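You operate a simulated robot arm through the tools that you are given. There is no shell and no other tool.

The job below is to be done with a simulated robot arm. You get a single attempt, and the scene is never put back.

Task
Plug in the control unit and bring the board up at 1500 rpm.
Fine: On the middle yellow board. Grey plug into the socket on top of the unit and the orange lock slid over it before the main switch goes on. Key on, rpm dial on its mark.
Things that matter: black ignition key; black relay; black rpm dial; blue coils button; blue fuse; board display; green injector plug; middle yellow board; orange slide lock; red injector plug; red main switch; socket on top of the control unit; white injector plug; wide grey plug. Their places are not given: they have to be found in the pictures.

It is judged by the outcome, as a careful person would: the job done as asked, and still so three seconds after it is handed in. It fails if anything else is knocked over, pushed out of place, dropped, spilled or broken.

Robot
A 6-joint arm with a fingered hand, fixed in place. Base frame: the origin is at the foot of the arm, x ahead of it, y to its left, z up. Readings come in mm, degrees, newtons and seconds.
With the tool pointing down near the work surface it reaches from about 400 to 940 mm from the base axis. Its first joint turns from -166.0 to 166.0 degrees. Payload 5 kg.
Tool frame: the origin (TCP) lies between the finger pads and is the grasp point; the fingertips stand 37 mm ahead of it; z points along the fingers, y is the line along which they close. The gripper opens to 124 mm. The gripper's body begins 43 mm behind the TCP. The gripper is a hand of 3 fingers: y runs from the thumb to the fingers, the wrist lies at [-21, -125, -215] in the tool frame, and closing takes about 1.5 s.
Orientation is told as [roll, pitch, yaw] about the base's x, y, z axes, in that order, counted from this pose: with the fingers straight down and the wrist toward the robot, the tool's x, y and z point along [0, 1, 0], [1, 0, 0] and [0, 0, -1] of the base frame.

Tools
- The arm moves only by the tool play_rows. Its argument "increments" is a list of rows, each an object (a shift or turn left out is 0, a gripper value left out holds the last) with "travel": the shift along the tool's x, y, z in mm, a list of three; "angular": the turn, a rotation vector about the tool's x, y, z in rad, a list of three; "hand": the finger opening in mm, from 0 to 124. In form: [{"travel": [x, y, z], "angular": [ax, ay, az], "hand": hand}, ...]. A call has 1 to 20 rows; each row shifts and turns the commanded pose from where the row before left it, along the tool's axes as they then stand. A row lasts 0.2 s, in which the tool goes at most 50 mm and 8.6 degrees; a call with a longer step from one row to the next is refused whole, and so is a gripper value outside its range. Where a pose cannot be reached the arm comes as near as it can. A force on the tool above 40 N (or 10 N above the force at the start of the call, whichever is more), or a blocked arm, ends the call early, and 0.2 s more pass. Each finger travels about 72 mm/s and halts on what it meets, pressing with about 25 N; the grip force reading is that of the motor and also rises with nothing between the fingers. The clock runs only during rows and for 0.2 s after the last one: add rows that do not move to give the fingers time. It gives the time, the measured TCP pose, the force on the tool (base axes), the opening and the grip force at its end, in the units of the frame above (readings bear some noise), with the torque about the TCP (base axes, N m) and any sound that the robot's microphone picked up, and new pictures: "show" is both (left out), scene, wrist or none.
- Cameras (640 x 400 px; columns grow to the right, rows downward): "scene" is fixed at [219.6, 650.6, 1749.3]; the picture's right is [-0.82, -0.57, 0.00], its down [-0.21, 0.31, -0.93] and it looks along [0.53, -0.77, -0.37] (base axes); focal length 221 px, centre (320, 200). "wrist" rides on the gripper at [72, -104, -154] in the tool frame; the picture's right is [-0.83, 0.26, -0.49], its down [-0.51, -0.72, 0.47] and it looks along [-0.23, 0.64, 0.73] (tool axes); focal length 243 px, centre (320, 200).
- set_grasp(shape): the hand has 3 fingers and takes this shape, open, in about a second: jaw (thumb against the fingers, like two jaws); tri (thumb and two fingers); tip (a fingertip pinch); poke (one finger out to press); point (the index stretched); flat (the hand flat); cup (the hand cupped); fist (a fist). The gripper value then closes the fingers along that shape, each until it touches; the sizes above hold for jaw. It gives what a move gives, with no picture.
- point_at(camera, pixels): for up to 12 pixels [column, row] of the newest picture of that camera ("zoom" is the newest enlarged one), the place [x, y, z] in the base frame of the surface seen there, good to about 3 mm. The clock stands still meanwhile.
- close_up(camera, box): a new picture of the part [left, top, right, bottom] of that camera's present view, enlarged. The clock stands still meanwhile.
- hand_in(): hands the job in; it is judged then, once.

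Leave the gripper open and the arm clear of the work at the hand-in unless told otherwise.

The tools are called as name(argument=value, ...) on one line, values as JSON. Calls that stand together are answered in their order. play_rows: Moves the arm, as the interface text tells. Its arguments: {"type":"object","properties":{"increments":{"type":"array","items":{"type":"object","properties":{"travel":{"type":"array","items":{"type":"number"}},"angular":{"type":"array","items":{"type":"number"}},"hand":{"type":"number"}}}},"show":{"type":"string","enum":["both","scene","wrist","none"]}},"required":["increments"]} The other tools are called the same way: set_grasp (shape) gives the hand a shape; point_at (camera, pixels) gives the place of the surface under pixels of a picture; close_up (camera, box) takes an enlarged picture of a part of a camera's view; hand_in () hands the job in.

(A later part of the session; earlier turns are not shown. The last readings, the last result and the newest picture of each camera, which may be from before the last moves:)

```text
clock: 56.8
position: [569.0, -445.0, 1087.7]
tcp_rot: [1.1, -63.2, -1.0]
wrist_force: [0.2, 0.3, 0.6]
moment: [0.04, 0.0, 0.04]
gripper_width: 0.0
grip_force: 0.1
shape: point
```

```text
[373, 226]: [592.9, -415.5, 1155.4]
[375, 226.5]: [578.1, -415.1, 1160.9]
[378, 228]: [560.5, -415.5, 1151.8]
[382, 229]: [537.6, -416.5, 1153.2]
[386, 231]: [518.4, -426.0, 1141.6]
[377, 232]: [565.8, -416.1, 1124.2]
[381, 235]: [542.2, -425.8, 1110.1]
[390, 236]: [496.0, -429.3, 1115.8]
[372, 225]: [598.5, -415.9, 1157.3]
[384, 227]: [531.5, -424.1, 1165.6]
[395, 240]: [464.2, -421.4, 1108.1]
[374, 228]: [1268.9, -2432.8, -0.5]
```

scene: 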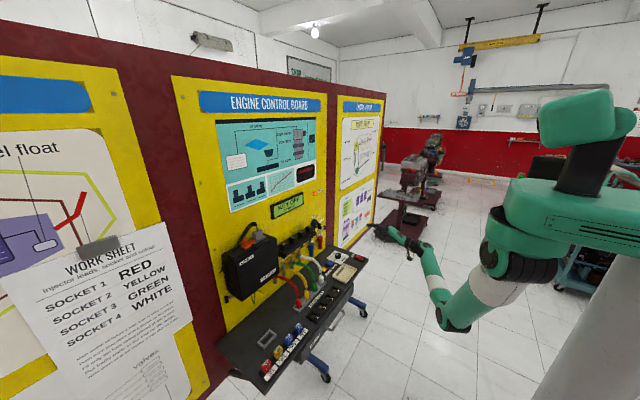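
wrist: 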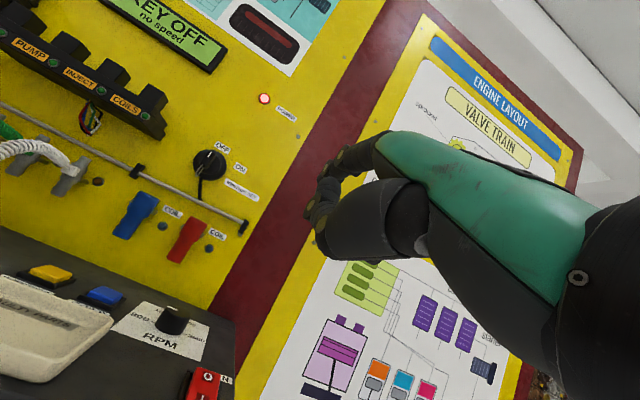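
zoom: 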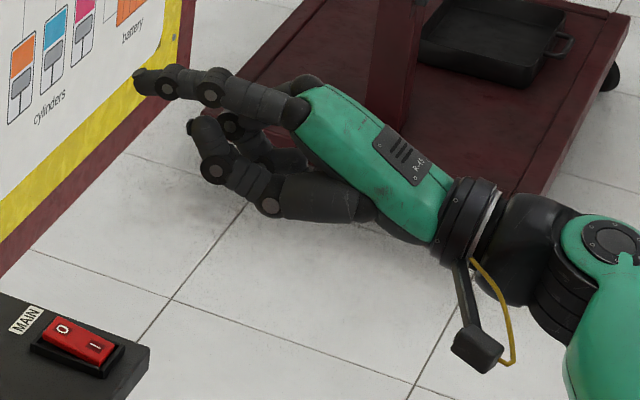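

The key plate is upright (white line at the top, OFF). Its centre is about (y −268.5, z 1142), its front at x 843. The index tip is about (+51,+20,+65) from the TCP. I move to a stand-off point in front, left of the plate.

play_rows(increments=[{"travel": [29.5, 11.27, 22.3]}, {"travel": [29.5, 11.27, 22.3]}, {"travel": [29.5, 11.27, 22.3]}, {"travel": [29.5, 11.27, 22.3]}, {"travel": [29.5, 11.27, 22.3]}, {"travel": [29.5, 11.27, 22.3]}, {}], show="both")

close_up(camera="scene", box=[305, 205, 369, 255])

close_up(camera="wrist", box=[220, 120, 420, 260])

```text
clock: 58.4
position: [718.3, -269.2, 1087.0]
tcp_rot: [1.1, -63.1, -1.0]
wrist_force: [-0.8, -0.3, -0.5]
moment: [-0.01, 0.01, -0.03]
gripper_width: 0.0
grip_force: 0.1
shape: point
```

scene: 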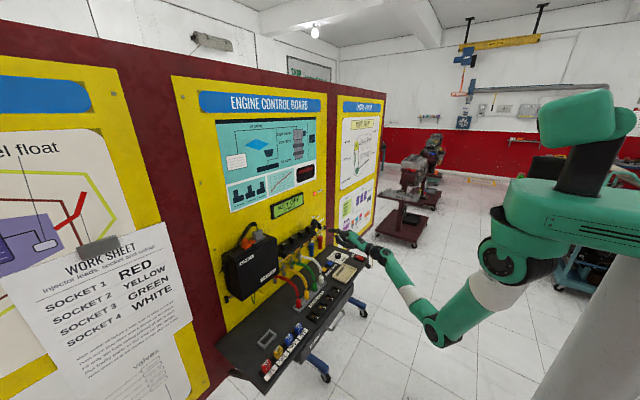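
wrist: 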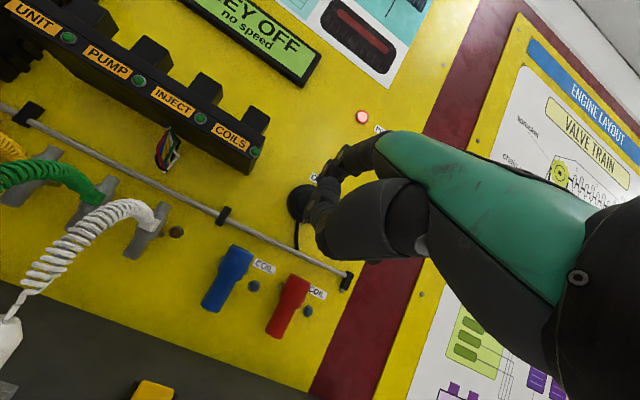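

```text
8.00 times, centred on (337, 230) of scene
```

zoom: 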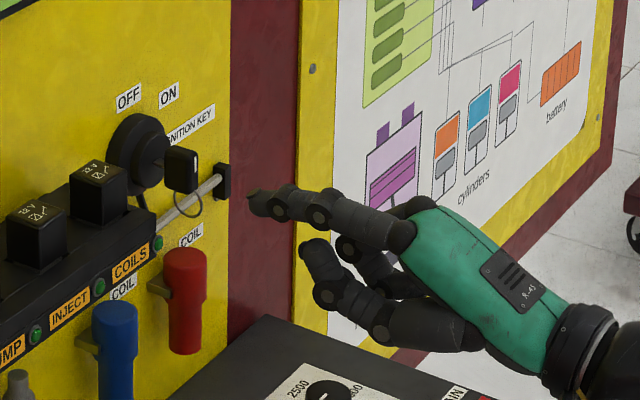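

```text
2.86 times, centred on (320, 190) of wrist
```

zoom: 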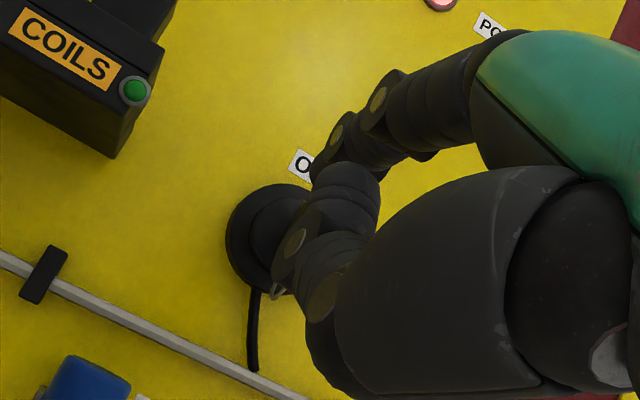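

close_up(camera="scene", box=[312, 218, 340, 240])

point_at(camera="scene", pixels=[[328.8, 229.8], [329.5, 230.5], [330.5, 230.5], [331.5, 229.5], [331.5, 231], [333, 230], [334, 232.5], [332, 229], [329.5, 229.2], [337, 231], [335, 228.6], [330, 231.5]])

```text
16.00 times, centred on (326, 229) of scene
```

zoom: 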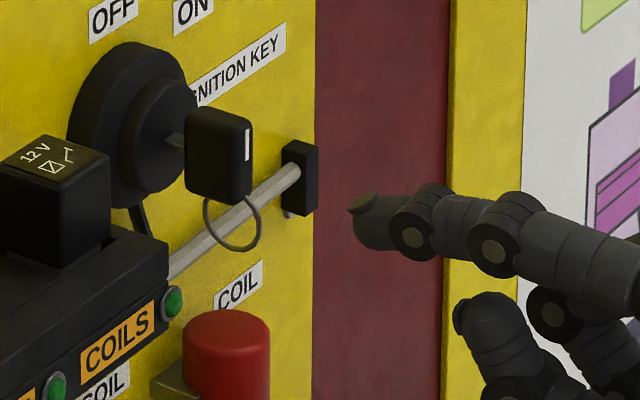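

```text
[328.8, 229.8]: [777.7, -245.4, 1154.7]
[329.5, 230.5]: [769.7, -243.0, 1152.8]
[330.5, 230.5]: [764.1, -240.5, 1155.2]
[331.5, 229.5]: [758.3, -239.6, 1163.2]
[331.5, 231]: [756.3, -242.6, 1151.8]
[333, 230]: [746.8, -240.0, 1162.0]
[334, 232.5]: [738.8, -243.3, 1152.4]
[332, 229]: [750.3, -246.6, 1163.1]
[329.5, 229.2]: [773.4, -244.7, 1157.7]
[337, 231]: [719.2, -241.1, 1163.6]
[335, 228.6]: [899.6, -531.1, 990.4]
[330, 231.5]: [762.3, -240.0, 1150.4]
```

The tip ends at x≈780, centre (y −249.5, z 1153), its right side is 4 mm left of the plate. I advance 80 mm towards the board with 1 mm more clearance, watching the force.

play_rows(increments=[{"travel": [1, 7.2, 14.3]}, {"travel": [0, 7.2, 14.3]}, {"travel": [0, 7.2, 14.3]}, {"travel": [0, 7.2, 14.3]}, {"travel": [0, 7.2, 14.3]}, {}], show="none")

close_up(camera="scene", box=[306, 212, 338, 240])

close_up(camera="wrist", box=[240, 120, 400, 260])

```text
clock: 59.8
position: [798.8, -266.0, 1089.1]
tcp_rot: [1.1, -63.2, -1.0]
wrist_force: [-0.3, -0.4, 0.1]
moment: [-0.03, 0.01, -0.01]
gripper_width: 0.1
grip_force: 0.1
shape: point
```

```text
14.29 times, centred on (322, 226) of scene
```

zoom: 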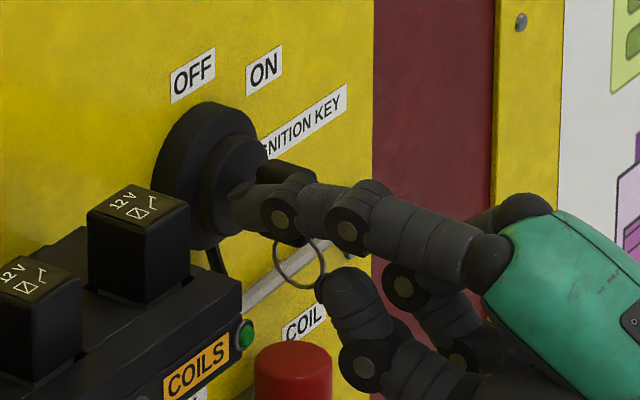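

```text
2.86 times, centred on (320, 190) of wrist
```

zoom: 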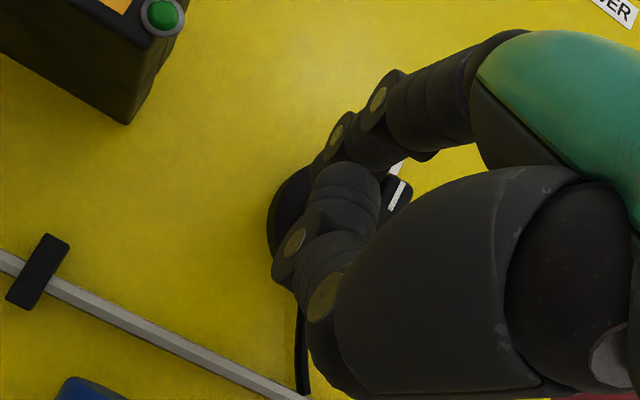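

The finger stands left of the key plate, deep enough. Now I push right: first 10 mm with a slight rise.

play_rows(increments=[{"travel": [-4, 0, 0]}, {"travel": [-4, 0, 0]}, {"travel": [-2.5, 1.3, -0.7]}, {}], show="none")

close_up(camera="scene", box=[306, 212, 338, 240])

close_up(camera="wrist", box=[260, 130, 380, 240])

```text
clock: 60.8
position: [799.0, -277.1, 1089.9]
tcp_rot: [1.3, -63.1, -1.0]
wrist_force: [0.4, 0.6, 0.8]
moment: [0.01, -0.1, 0.06]
gripper_width: 0.0
grip_force: 0.0
shape: point
```

```text
14.29 times, centred on (322, 226) of scene
```

zoom: 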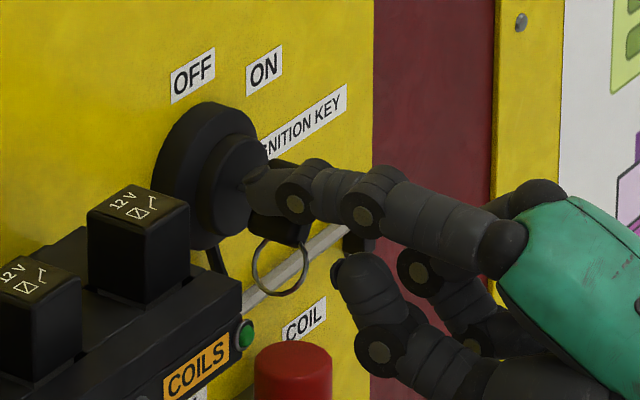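

```text
3.64 times, centred on (320, 185) of wrist
```

zoom: 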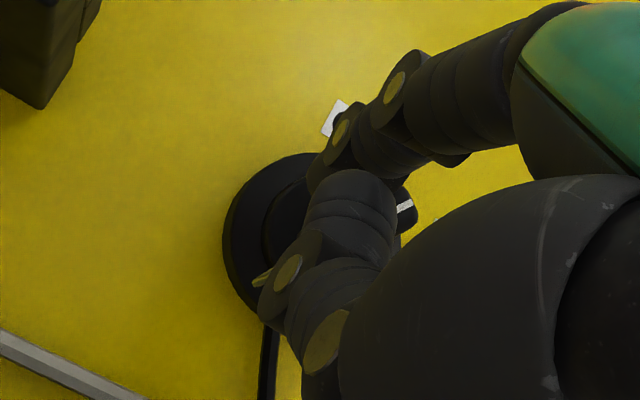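

The key is turning easily. I follow the arc: further right and slightly up.

play_rows(increments=[{"travel": [-4, 1.8, -0.9]}, {"travel": [-4, 0.9, -0.5]}, {"travel": [-3, 0.5, -0.2]}, {}], show="none")

close_up(camera="scene", box=[306, 212, 338, 240])

close_up(camera="scene", box=[265, 180, 329, 220])

```text
clock: 61.8
position: [799.1, -287.3, 1092.4]
tcp_rot: [1.0, -63.1, -0.9]
wrist_force: [0.0, 3.7, 1.8]
moment: [-0.2, -0.11, 0.24]
gripper_width: 0.0
grip_force: 0.0
shape: point
```

```text
14.29 times, centred on (322, 226) of scene
```

zoom: 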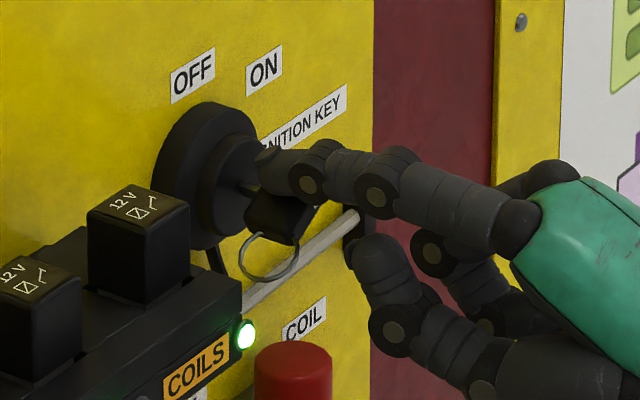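

```text
10.00 times, centred on (297, 200) of scene
```

zoom: 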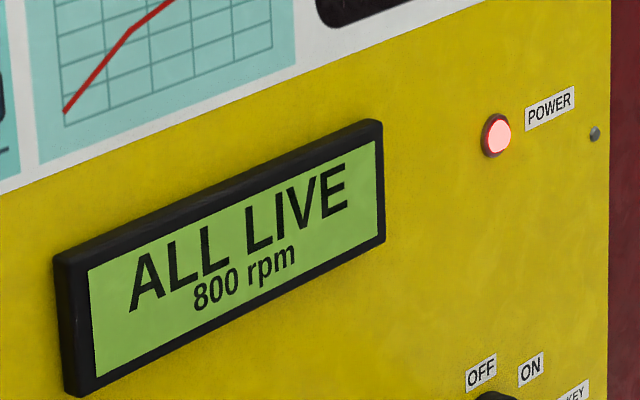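

The display reads "ALL LIVE / 800 rpm": the key is on. I push it a few millimetres further to its end so that it sits firmly on ON.

play_rows(increments=[{"travel": [-3, 0.6, -0.3]}, {"travel": [-2, 0, 0]}, {"travel": [-2, 0, 0]}, {}], show="none")

close_up(camera="scene", box=[306, 212, 338, 240])

close_up(camera="wrist", box=[260, 130, 380, 240])

```text
clock: 62.8
position: [799.8, -295.1, 1093.2]
tcp_rot: [1.0, -63.1, -0.9]
wrist_force: [0.0, 6.9, 2.5]
moment: [-0.34, -0.18, 0.38]
gripper_width: 0.1
grip_force: 0.0
shape: point
```

```text
14.29 times, centred on (322, 226) of scene
```

zoom: 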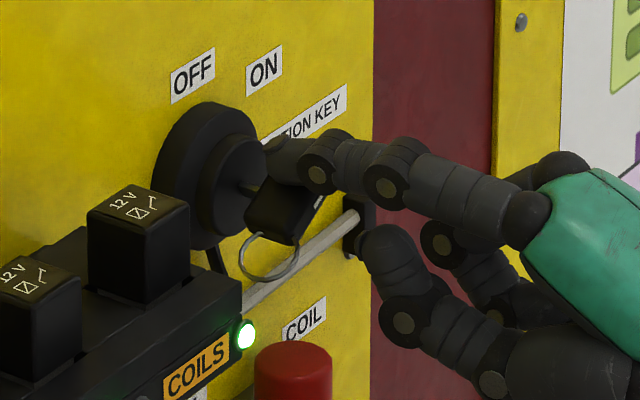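

```text
3.64 times, centred on (320, 185) of wrist
```

zoom: 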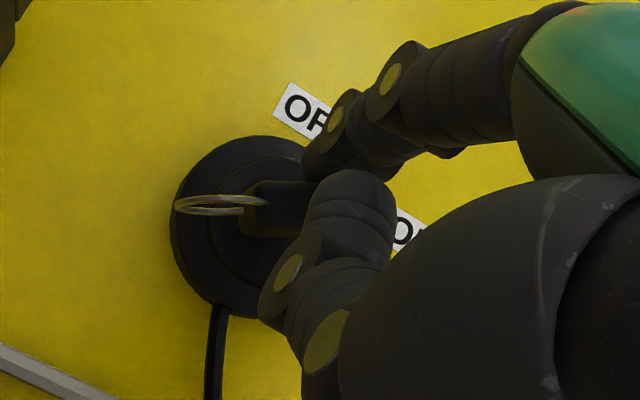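

The key is at its end stop, about 60° turned. I lift the finger off up-left and withdraw straight back.

play_rows(increments=[{"travel": [3, 3.5, -1.8]}, {"travel": [2, 3.5, -1.8]}, {"travel": [0, -7, -13.9]}, {"travel": [0, -9, -17.8]}, {"travel": [0, -11, -22]}, {"travel": [0, -11, -22]}, {"travel": [0, -11, -22]}, {}], show="both")

close_up(camera="scene", box=[306, 212, 338, 240])

close_up(camera="scene", box=[265, 180, 329, 220])

```text
clock: 64.6
position: [690.5, -289.5, 1102.9]
tcp_rot: [1.1, -63.1, -1.0]
wrist_force: [0.7, 0.5, 0.0]
moment: [-0.02, 0.01, 0.0]
gripper_width: 0.1
grip_force: 0.1
shape: point
```

scene: 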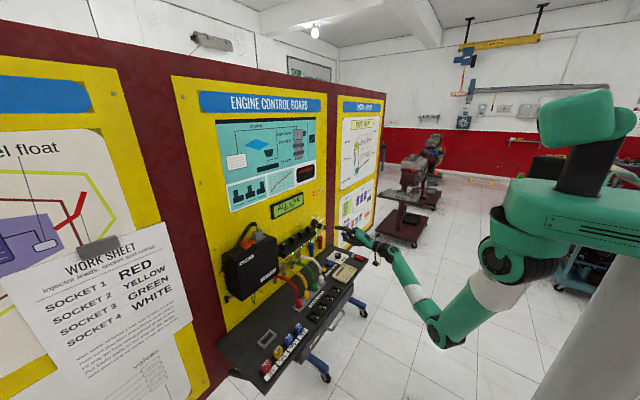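
wrist: 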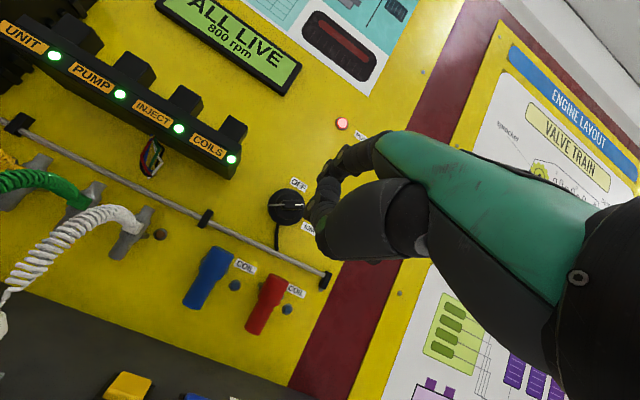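

```text
14.29 times, centred on (322, 226) of scene
```

zoom: 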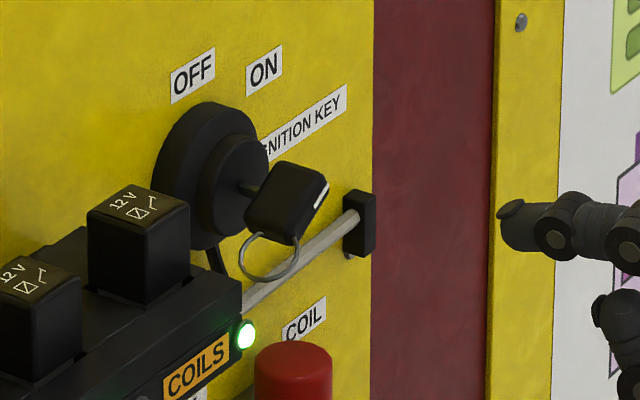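

```text
10.00 times, centred on (297, 200) of scene
```

zoom: 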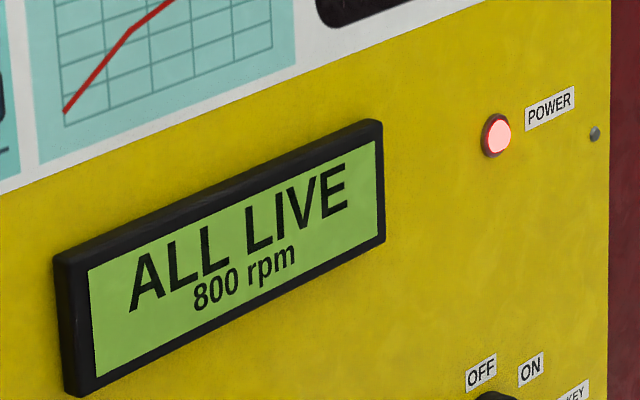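

All four lamps are on and the key shows ON. Last: the rpm dial. I pitch the hand back to straight down and change to the jaw shape.

play_rows(increments=[{"angular": [0.1377, 0, 0]}, {"angular": [0.1377, 0, 0]}, {"angular": [0.1377, 0, 0]}, {"angular": [0.1377, 0, 0]}, {"angular": [0.1377, 0, 0]}, {"angular": [0.1377, 0, 0]}, {"angular": [0.1377, 0, 0]}, {"angular": [0.1377, 0, 0]}, {}], show="none")

set_grasp(shape="jaw")

play_rows(increments=[{"hand": 60}, {"hand": 60}, {}], show="both")

close_up(camera="wrist", box=[200, 180, 400, 360])

close_up(camera="scene", box=[324, 244, 352, 268])

```text
clock: 66.6
position: [689.3, -290.5, 1102.5]
tcp_rot: [0.5, 0.1, 0.0]
wrist_force: [-0.3, 0.6, 0.2]
moment: [-0.02, 0.03, 0.03]
gripper_width: 0.0
grip_force: 0.1
shape: point
```

```text
clock: 67.5
position: [689.8, -290.0, 1101.6]
tcp_rot: [0.4, 0.1, -0.1]
wrist_force: [0.3, 0.2, -0.7]
moment: [0.0, -0.01, -0.02]
gripper_width: 123.8
grip_force: 0.0
shape: jaw
```

```text
clock: 68.3
position: [689.5, -289.1, 1102.0]
tcp_rot: [0.5, 0.0, 0.0]
wrist_force: [-0.1, -0.6, 0.6]
moment: [0.01, 0.02, -0.02]
gripper_width: 60.8
grip_force: 0.1
shape: jaw
```

scene: 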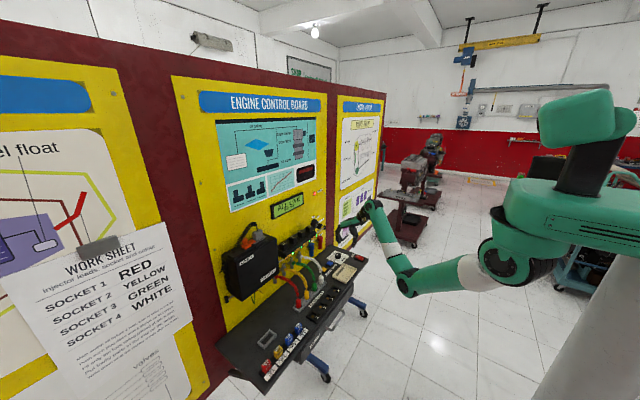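
wrist: 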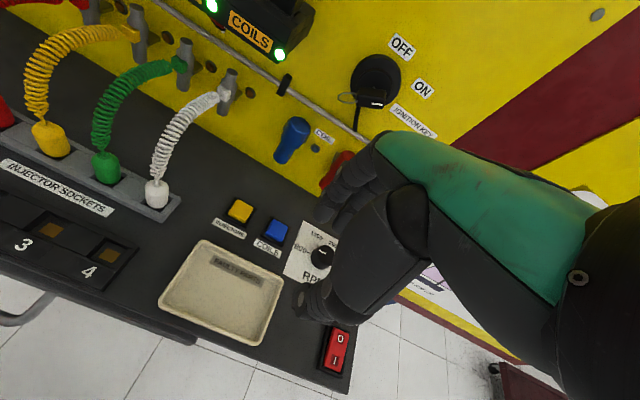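

```text
2.22 times, centred on (300, 270) of wrist
```

zoom: 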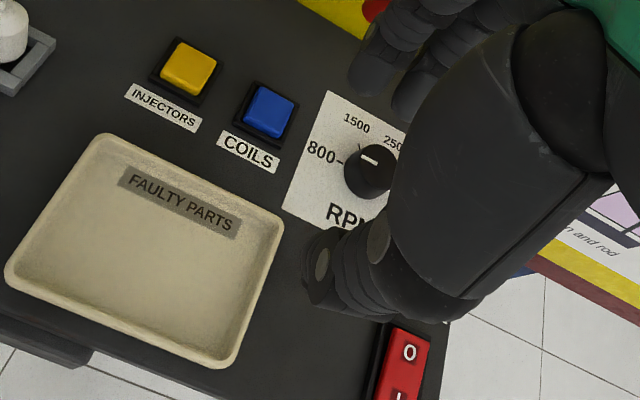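

```text
16.00 times, centred on (338, 256) of scene
```

zoom: 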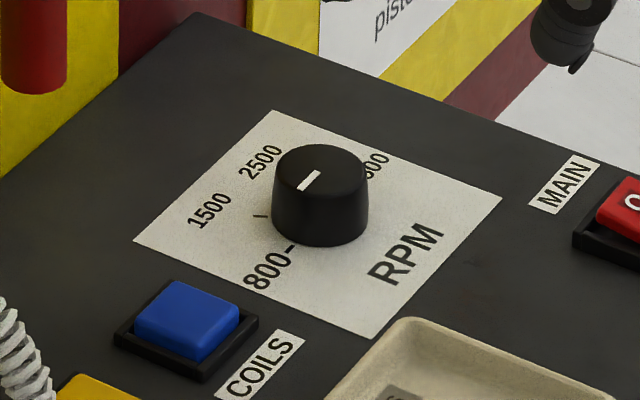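

I measure the knob and the tick marks of 800 and 1500.

point_at(camera="zoom", pixels=[[290, 247], [260, 216], [320, 173], [276, 175], [366, 175], [320, 146], [320, 203], [318, 172], [303, 186], [320, 240], [275, 220], [365, 220]])

point_at(camera="wrist", pixels=[[303, 247], [315, 253], [325, 258], [322, 250], [328, 246], [310, 257], [332, 262], [312, 237], [327, 235], [296, 248], [318, 266], [334, 255]])

close_up(camera="wrist", box=[280, 220, 344, 290])

```text
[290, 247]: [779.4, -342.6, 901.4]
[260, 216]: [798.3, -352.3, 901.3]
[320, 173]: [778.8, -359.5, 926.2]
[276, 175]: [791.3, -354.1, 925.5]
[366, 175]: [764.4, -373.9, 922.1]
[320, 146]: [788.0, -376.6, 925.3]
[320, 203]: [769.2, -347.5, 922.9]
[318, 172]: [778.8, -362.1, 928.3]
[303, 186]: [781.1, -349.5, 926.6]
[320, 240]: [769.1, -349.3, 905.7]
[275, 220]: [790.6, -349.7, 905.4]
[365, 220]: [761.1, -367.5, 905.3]
```

```text
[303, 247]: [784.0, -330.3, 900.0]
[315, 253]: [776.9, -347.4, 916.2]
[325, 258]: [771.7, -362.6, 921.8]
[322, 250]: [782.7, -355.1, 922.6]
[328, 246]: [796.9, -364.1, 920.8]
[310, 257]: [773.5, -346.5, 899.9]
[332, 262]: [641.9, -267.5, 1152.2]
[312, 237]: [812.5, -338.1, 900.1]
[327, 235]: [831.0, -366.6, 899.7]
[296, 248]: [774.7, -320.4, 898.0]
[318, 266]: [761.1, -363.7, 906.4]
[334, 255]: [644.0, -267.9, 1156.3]
```

```text
5.71 times, centred on (312, 255) of wrist
```

zoom: 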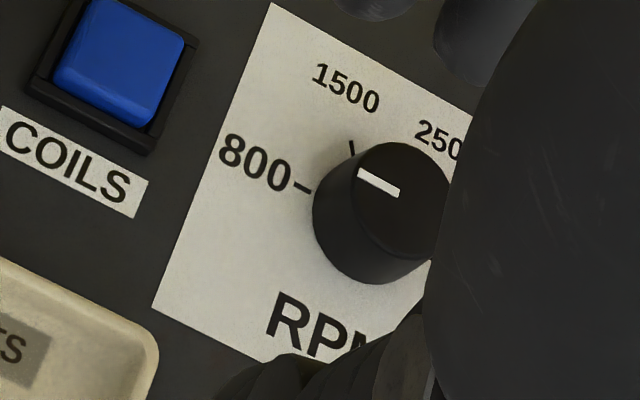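

The knob's centre is about (778.5,−362), radius ≈17.5, top z 927. The 800 tick lies at +87° and the 1500 tick at +26° as seen from above, so it needs about 60° clockwise. I check the tray's place, then go above the knob and pre-turn the hand 20° the other way.

point_at(camera="wrist", pixels=[[283, 277], [250, 343], [278, 285], [336, 330], [340, 352], [278, 230], [330, 165]])

play_rows(increments=[{"travel": [-18.25, 22.2, 18]}, {"travel": [-18.25, 22.2, 20]}, {"travel": [-18.25, 22.2, 20]}, {"travel": [-18.25, 22.2, 20]}, {"angular": [0, 0, -0.1164]}, {"angular": [0, 0, -0.1164]}, {"angular": [0, 0, -0.1164]}, {}], show="both")

close_up(camera="scene", box=[315, 220, 375, 270])

close_up(camera="wrist", box=[220, 140, 420, 340])

```text
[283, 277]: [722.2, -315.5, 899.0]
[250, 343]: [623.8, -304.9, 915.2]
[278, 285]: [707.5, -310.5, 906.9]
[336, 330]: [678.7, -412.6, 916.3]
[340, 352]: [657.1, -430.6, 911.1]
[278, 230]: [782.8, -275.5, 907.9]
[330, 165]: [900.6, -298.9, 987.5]
```

```text
clock: 70.1
position: [778.0, -361.0, 1023.3]
tcp_rot: [0.5, -0.2, 20.1]
wrist_force: [-0.6, -0.2, 0.0]
moment: [0.02, -0.03, 0.03]
gripper_width: 60.5
grip_force: 0.0
shape: jaw
```

scene: 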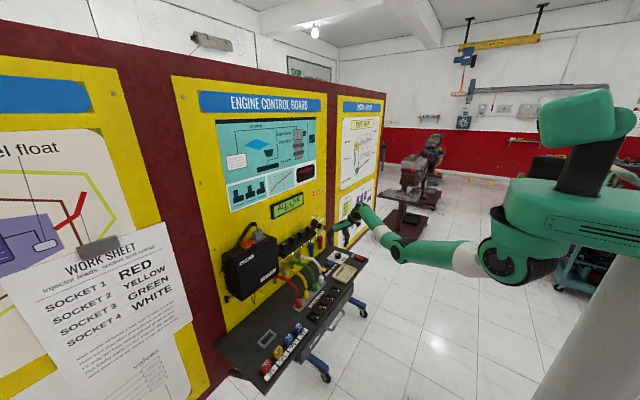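
wrist: 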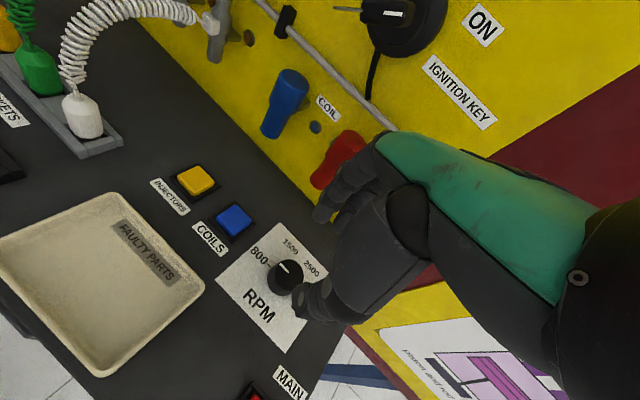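

```text
8.00 times, centred on (345, 245) of scene
```

zoom: 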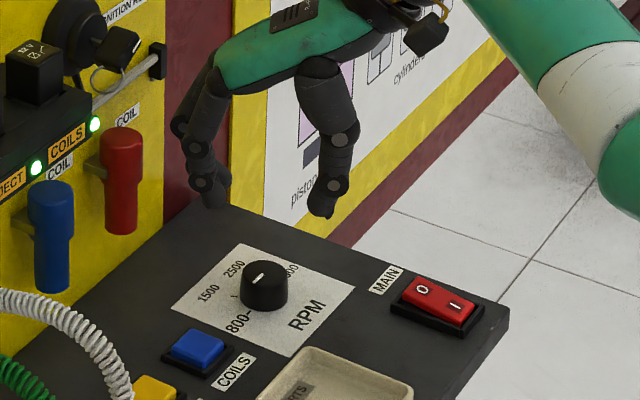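

```text
2.00 times, centred on (320, 240) of wrist
```

zoom: 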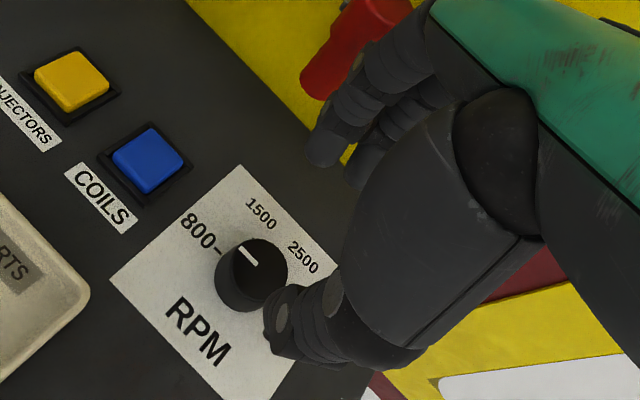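

The hand is above the knob, with clear space all round. I lower to z≈962 first and check the centring.

play_rows(increments=[{"travel": [0, 0, 18]}, {"travel": [0, 0, 18]}, {"travel": [0, 0, 14]}, {"travel": [0, 0, 10]}, {}], show="none")

close_up(camera="scene", box=[320, 230, 360, 265])

close_up(camera="wrist", box=[240, 140, 400, 320])

```text
clock: 71.3
position: [777.5, -362.9, 964.0]
tcp_rot: [0.6, -0.2, 20.0]
wrist_force: [0.4, 0.0, 0.5]
moment: [-0.01, -0.03, -0.01]
gripper_width: 60.2
grip_force: 0.0
shape: jaw
```

```text
11.43 times, centred on (340, 248) of scene
```

zoom: 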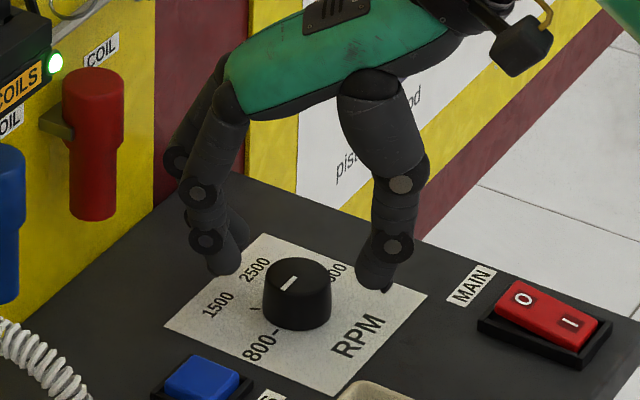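

```text
2.22 times, centred on (320, 230) of wrist
```

zoom: 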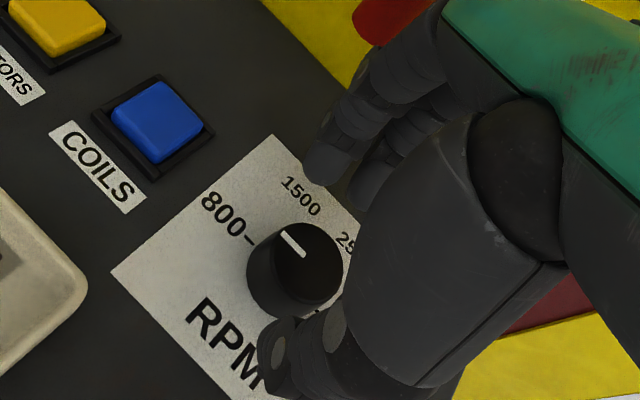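

Well centred. I lower 19 mm and close on the knob.

play_rows(increments=[{"travel": [0, 0, 10]}, {"travel": [0, 0, 9]}, {"hand": 46}, {"hand": 36}, {"hand": 28}, {}, {}], show="none")

close_up(camera="scene", box=[320, 230, 360, 265])

close_up(camera="wrist", box=[240, 140, 400, 320])

```text
clock: 72.9
position: [779.2, -361.8, 944.5]
tcp_rot: [0.5, -0.1, 20.0]
wrist_force: [-0.9, -0.1, 0.6]
moment: [0.0, 0.04, 0.02]
gripper_width: 29.0
grip_force: 0.0
shape: jaw
```

```text
11.43 times, centred on (340, 248) of scene
```

zoom: 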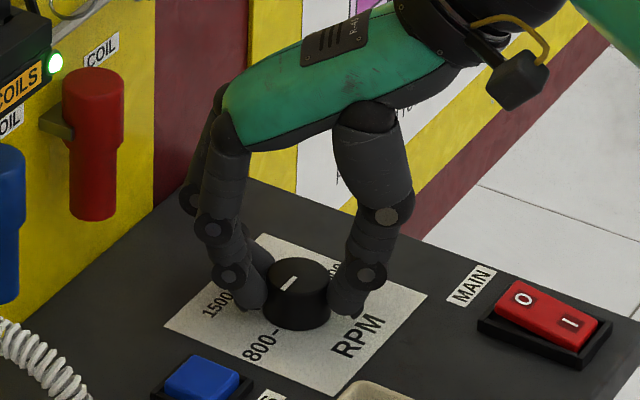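

```text
2.22 times, centred on (320, 230) of wrist
```

zoom: 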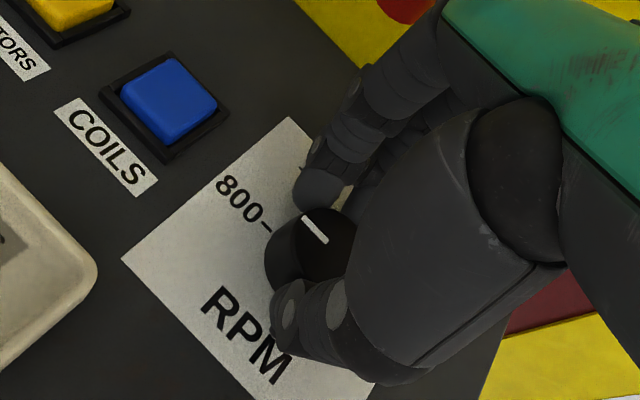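

No grip force yet at 29 mm; I close further.

play_rows(increments=[{"hand": 22}, {"hand": 14}, {}, {}], show="none")

close_up(camera="wrist", box=[240, 140, 400, 320])

close_up(camera="scene", box=[265, 180, 329, 220])

```text
clock: 73.9
position: [778.3, -361.7, 943.1]
tcp_rot: [0.5, -0.1, 20.1]
wrist_force: [-2.0, -0.4, -0.7]
moment: [-0.01, 0.0, -0.01]
gripper_width: 26.9
grip_force: 25.0
shape: jaw
```

```text
2.22 times, centred on (320, 230) of wrist
```

zoom: 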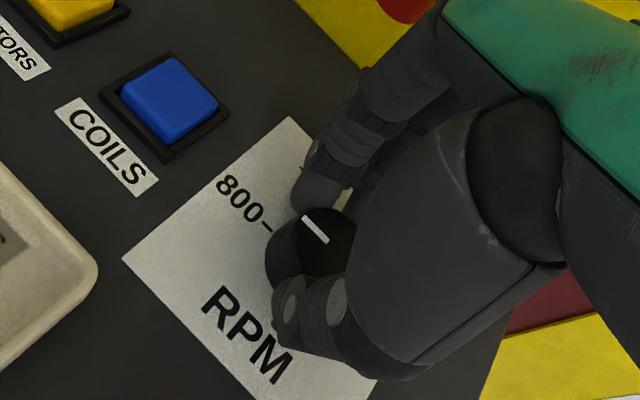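

```text
10.00 times, centred on (297, 200) of scene
```

zoom: 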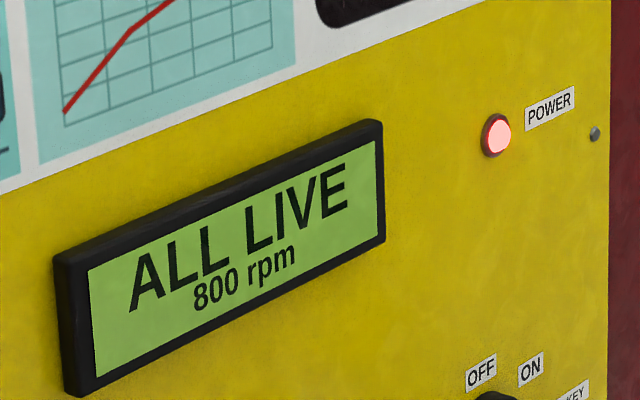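

The knob is gripped (26.9 mm, 25 N). I turn clockwise 30° first and read the display.

play_rows(increments=[{"angular": [0, 0, 0.105]}, {"angular": [0, 0, 0.105]}, {"angular": [0, 0, 0.105]}, {"angular": [0, 0, 0.105]}, {"angular": [0, 0, 0.105]}, {}], show="none")

close_up(camera="wrist", box=[240, 140, 400, 320])

close_up(camera="scene", box=[265, 180, 329, 220])

close_up(camera="scene", box=[324, 240, 352, 265])

```text
clock: 75.3
position: [777.9, -361.0, 943.7]
tcp_rot: [0.5, 0.0, -10.0]
wrist_force: [10.2, 1.9, 0.7]
moment: [0.01, -0.46, 0.05]
gripper_width: 26.6
grip_force: 25.3
shape: jaw
```

```text
2.22 times, centred on (320, 230) of wrist
```

zoom: 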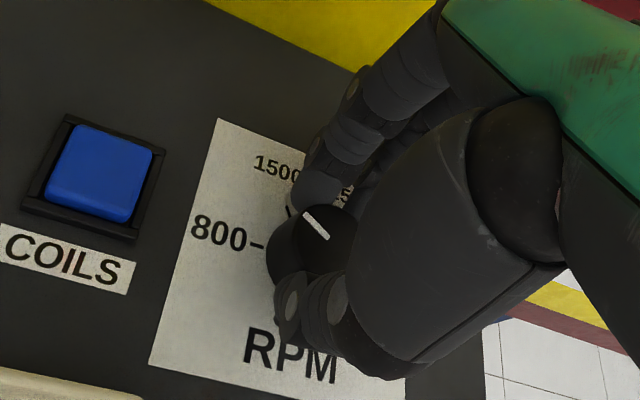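

```text
10.00 times, centred on (297, 200) of scene
```

zoom: 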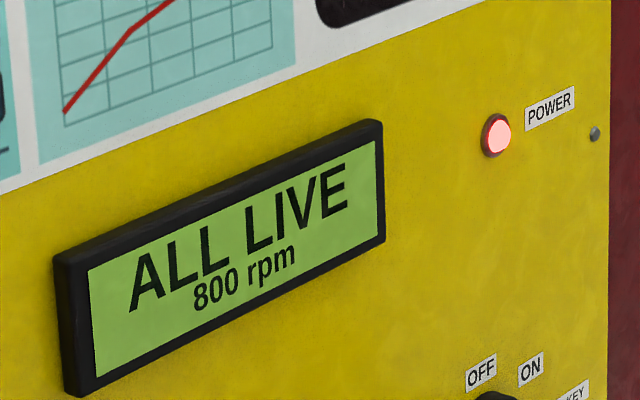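

```text
16.00 times, centred on (338, 252) of scene
```

zoom: 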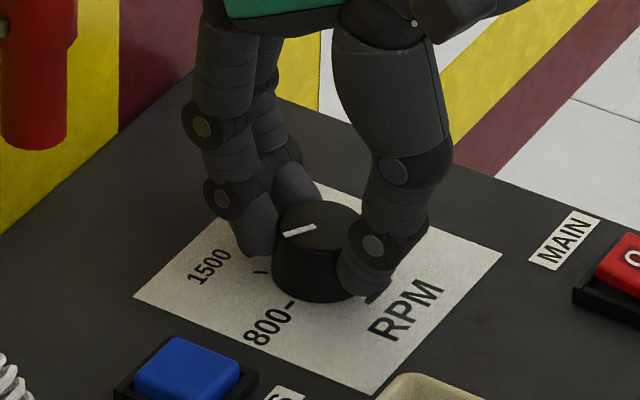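

The knob follows: its line is now midway between 800 and 1500. I turn another 30°.

play_rows(increments=[{"angular": [0, 0, 0.105]}, {"angular": [0, 0, 0.105]}, {"angular": [0, 0, 0.105]}, {"angular": [0, 0, 0.105]}, {"angular": [0, 0, 0.105]}, {}], show="none")

close_up(camera="wrist", box=[240, 140, 400, 320])

close_up(camera="scene", box=[265, 180, 329, 220])

close_up(camera="scene", box=[324, 240, 352, 265])

```text
clock: 76.7
position: [778.7, -361.4, 944.7]
tcp_rot: [0.4, 0.3, -40.3]
wrist_force: [16.8, 0.2, 1.1]
moment: [-0.18, -0.66, 0.07]
gripper_width: 26.3
grip_force: 25.2
shape: jaw
```

```text
2.22 times, centred on (320, 230) of wrist
```

zoom: 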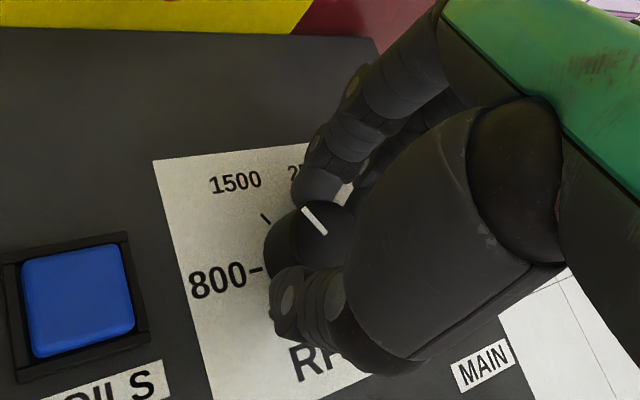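

```text
10.00 times, centred on (297, 200) of scene
```

zoom: 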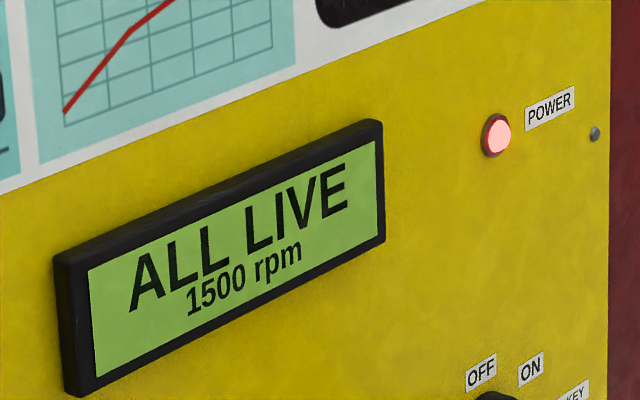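

```text
16.00 times, centred on (338, 252) of scene
```

zoom: 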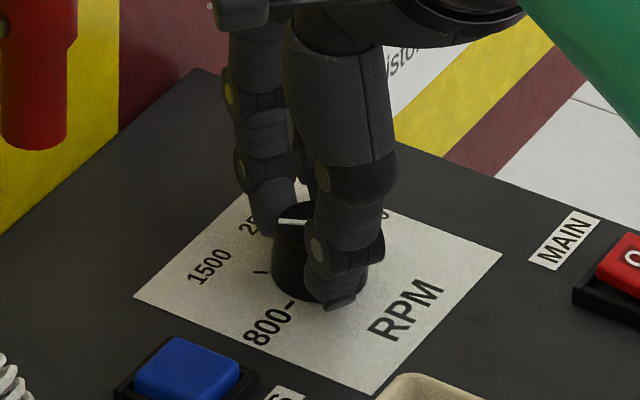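

The display reads "ALL LIVE / 1500 rpm". I take off the side load (1.5 mm in +x) and open the hand to see the dial's line against its mark.

play_rows(increments=[{"travel": [0.96, 1.15, 0]}, {"hand": 34}, {"hand": 50}, {"hand": 62}, {}, {}], show="none")

play_rows(increments=[{"travel": [0, 0, -10]}, {"travel": [0, 0, -20]}, {"travel": [0, 0, -20]}, {"travel": [0, 0, -20]}, {"travel": [0, -20, -20]}, {"travel": [0, -25, -15]}, {"travel": [0, -30, -10]}, {}], show="both")

close_up(camera="wrist", box=[200, 120, 400, 300])

close_up(camera="scene", box=[326, 246, 350, 264])

close_up(camera="scene", box=[265, 180, 329, 220])

```text
clock: 78.1
position: [780.0, -361.2, 943.8]
tcp_rot: [0.5, 0.5, -40.3]
wrist_force: [0.1, -0.5, 0.0]
moment: [0.03, -0.02, 0.01]
gripper_width: 61.1
grip_force: 0.2
shape: jaw
```

```text
clock: 79.9
position: [721.8, -313.5, 1061.7]
tcp_rot: [0.2, 0.3, -40.2]
wrist_force: [0.3, -0.1, -0.1]
moment: [0.02, 0.0, 0.01]
gripper_width: 61.9
grip_force: 0.1
shape: jaw
```

scene: 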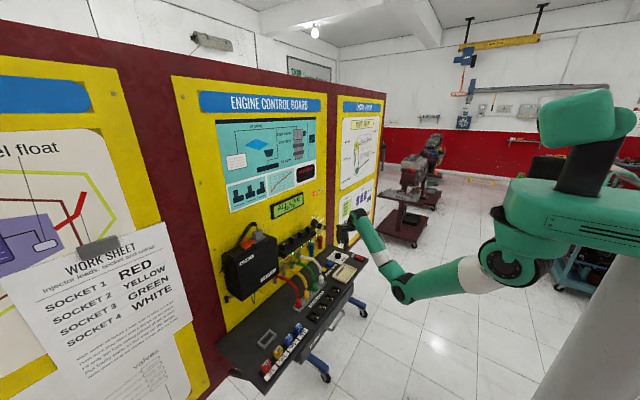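
wrist: 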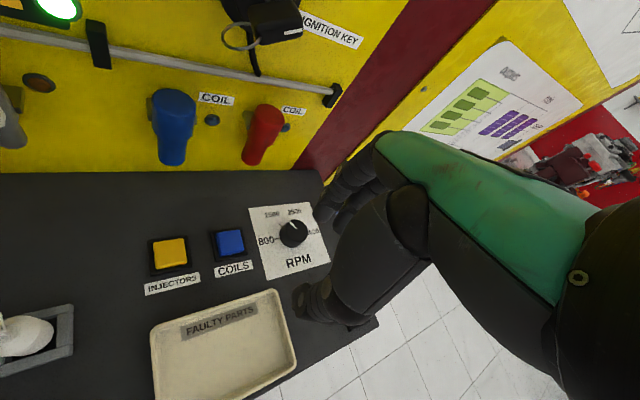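

```text
2.22 times, centred on (300, 210) of wrist
```

zoom: 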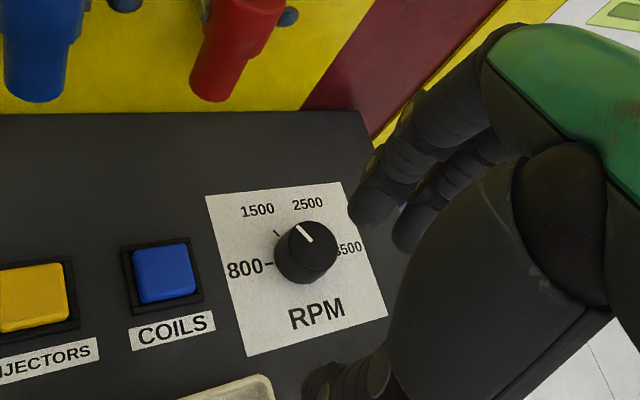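

```text
16.00 times, centred on (338, 255) of scene
```

zoom: 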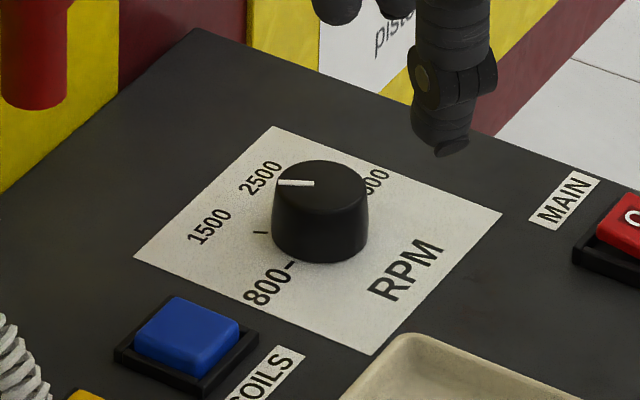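

```text
10.00 times, centred on (297, 200) of scene
```

zoom: 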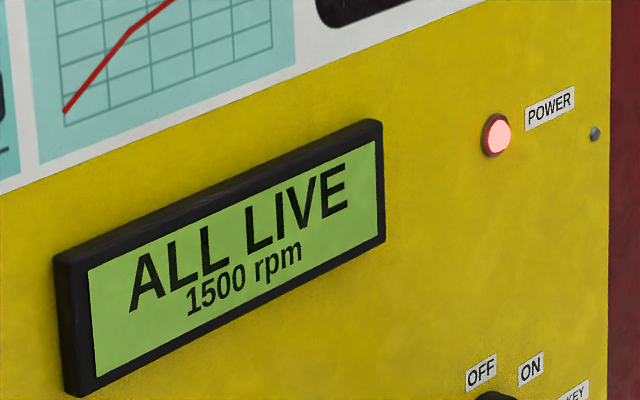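

The display holds 1500 rpm after release. I check the white line's direction precisely against the 1500 tick.

close_up(camera="wrist", box=[272, 205, 318, 260])

point_at(camera="wrist", pixels=[[297, 228], [294, 222], [290.5, 219], [282, 225], [300, 234], [305, 230], [280, 238], [292, 245], [304, 225], [285, 232], [296, 218], [293, 231]])

close_up(camera="scene", box=[330, 250, 346, 262])

```text
7.27 times, centred on (295, 232) of wrist
```

zoom: 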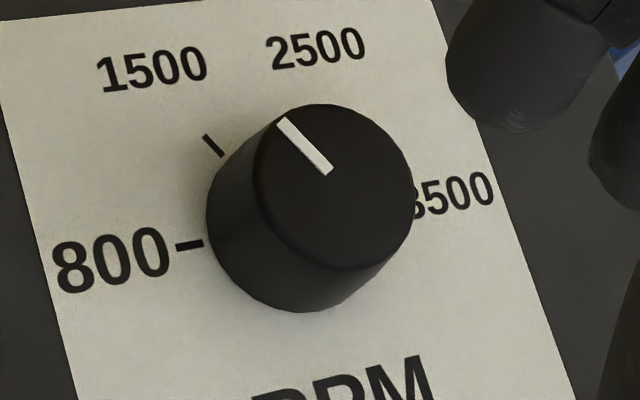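

```text
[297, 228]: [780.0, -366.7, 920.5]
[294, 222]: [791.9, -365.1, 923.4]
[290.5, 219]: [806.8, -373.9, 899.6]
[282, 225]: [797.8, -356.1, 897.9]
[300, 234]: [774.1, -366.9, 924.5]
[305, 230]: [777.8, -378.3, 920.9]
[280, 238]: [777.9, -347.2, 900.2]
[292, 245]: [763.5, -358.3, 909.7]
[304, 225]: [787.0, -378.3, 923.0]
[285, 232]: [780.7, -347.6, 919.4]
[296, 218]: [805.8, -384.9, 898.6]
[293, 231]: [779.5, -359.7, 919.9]
```

```text
16.00 times, centred on (338, 256) of scene
```

zoom: 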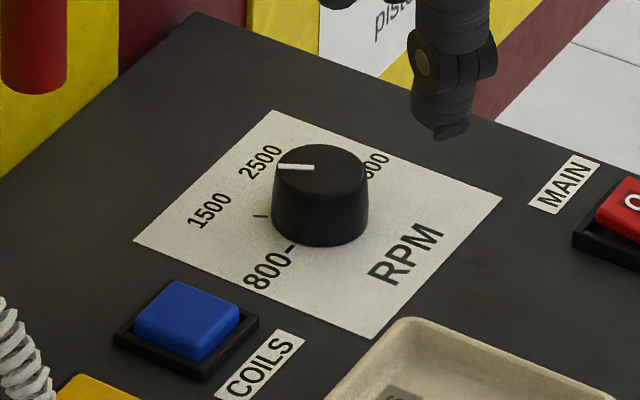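

The line and the 1500 tick are parallel in this view (both ≈47°), so the dial is on its mark. I withdraw the arm and open the hand.

play_rows(increments=[{"travel": [0, -20, -10]}, {"travel": [0, -25, -12]}, {"travel": [0, -25, -12]}, {"travel": [0, -25, -8]}, {"travel": [0, -25, 0], "hand": 90}, {"travel": [0, -10, 0], "hand": 124}, {}, {}, {}], show="both")

close_up(camera="scene", box=[200, 220, 360, 320])

close_up(camera="scene", box=[210, 300, 370, 400])

close_up(camera="scene", box=[230, 224, 280, 258])

close_up(camera="scene", box=[265, 180, 345, 245])

```text
clock: 81.9
position: [623.3, -230.0, 1104.9]
tcp_rot: [0.4, 0.4, -40.2]
wrist_force: [0.4, 0.4, 0.6]
moment: [-0.04, 0.01, 0.01]
gripper_width: 123.6
grip_force: 0.0
shape: jaw
```

scene: 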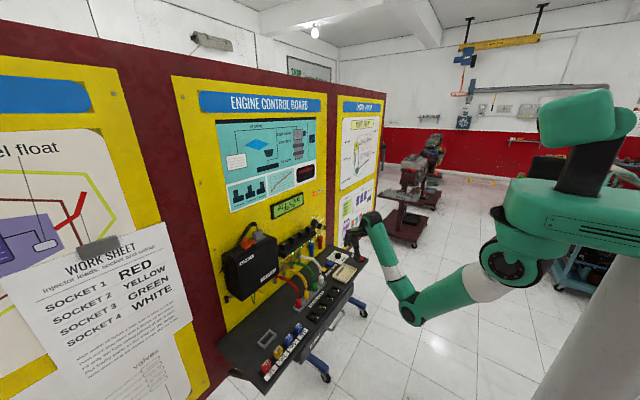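
wrist: 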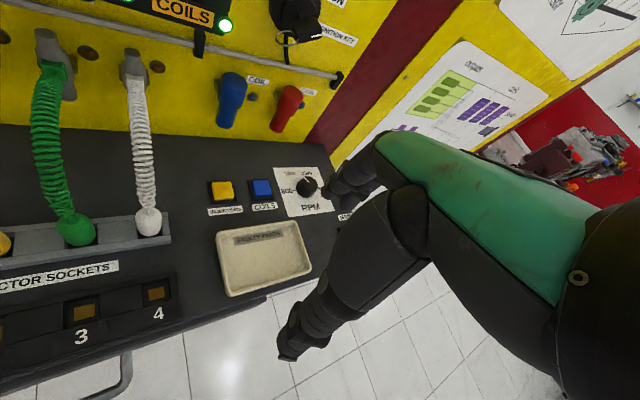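

```text
4.00 times, centred on (280, 270) of scene
```

zoom: 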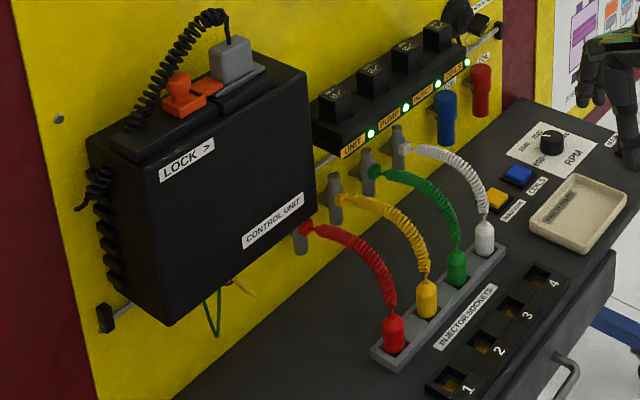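

```text
4.00 times, centred on (290, 350) of scene
```

zoom: 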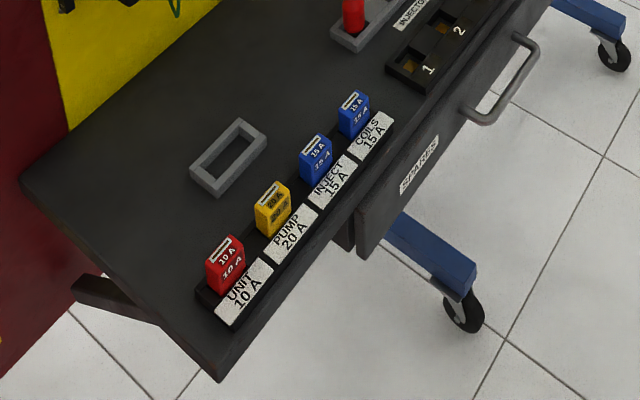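

```text
11.76 times, centred on (255, 241) of scene
```

zoom: 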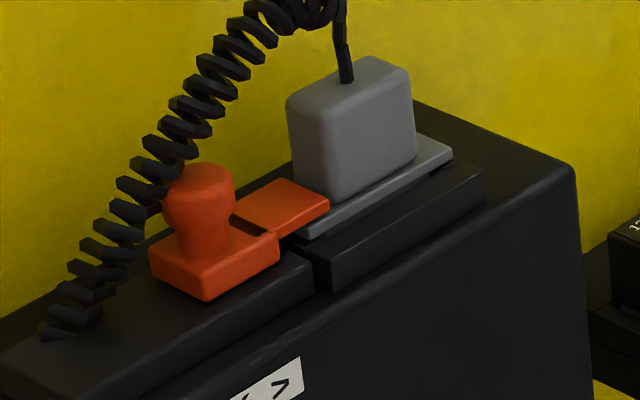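

```text
6.15 times, centred on (305, 212) of scene
```

zoom: 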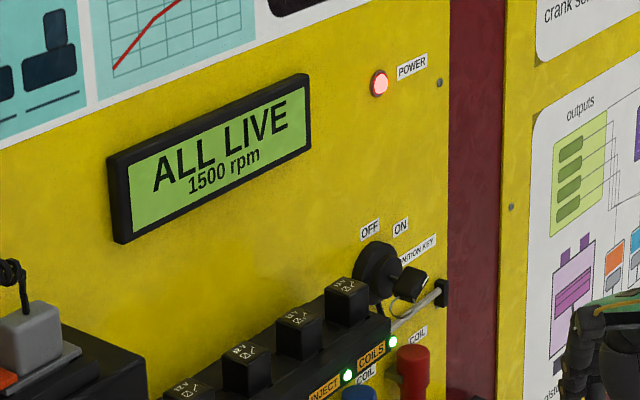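

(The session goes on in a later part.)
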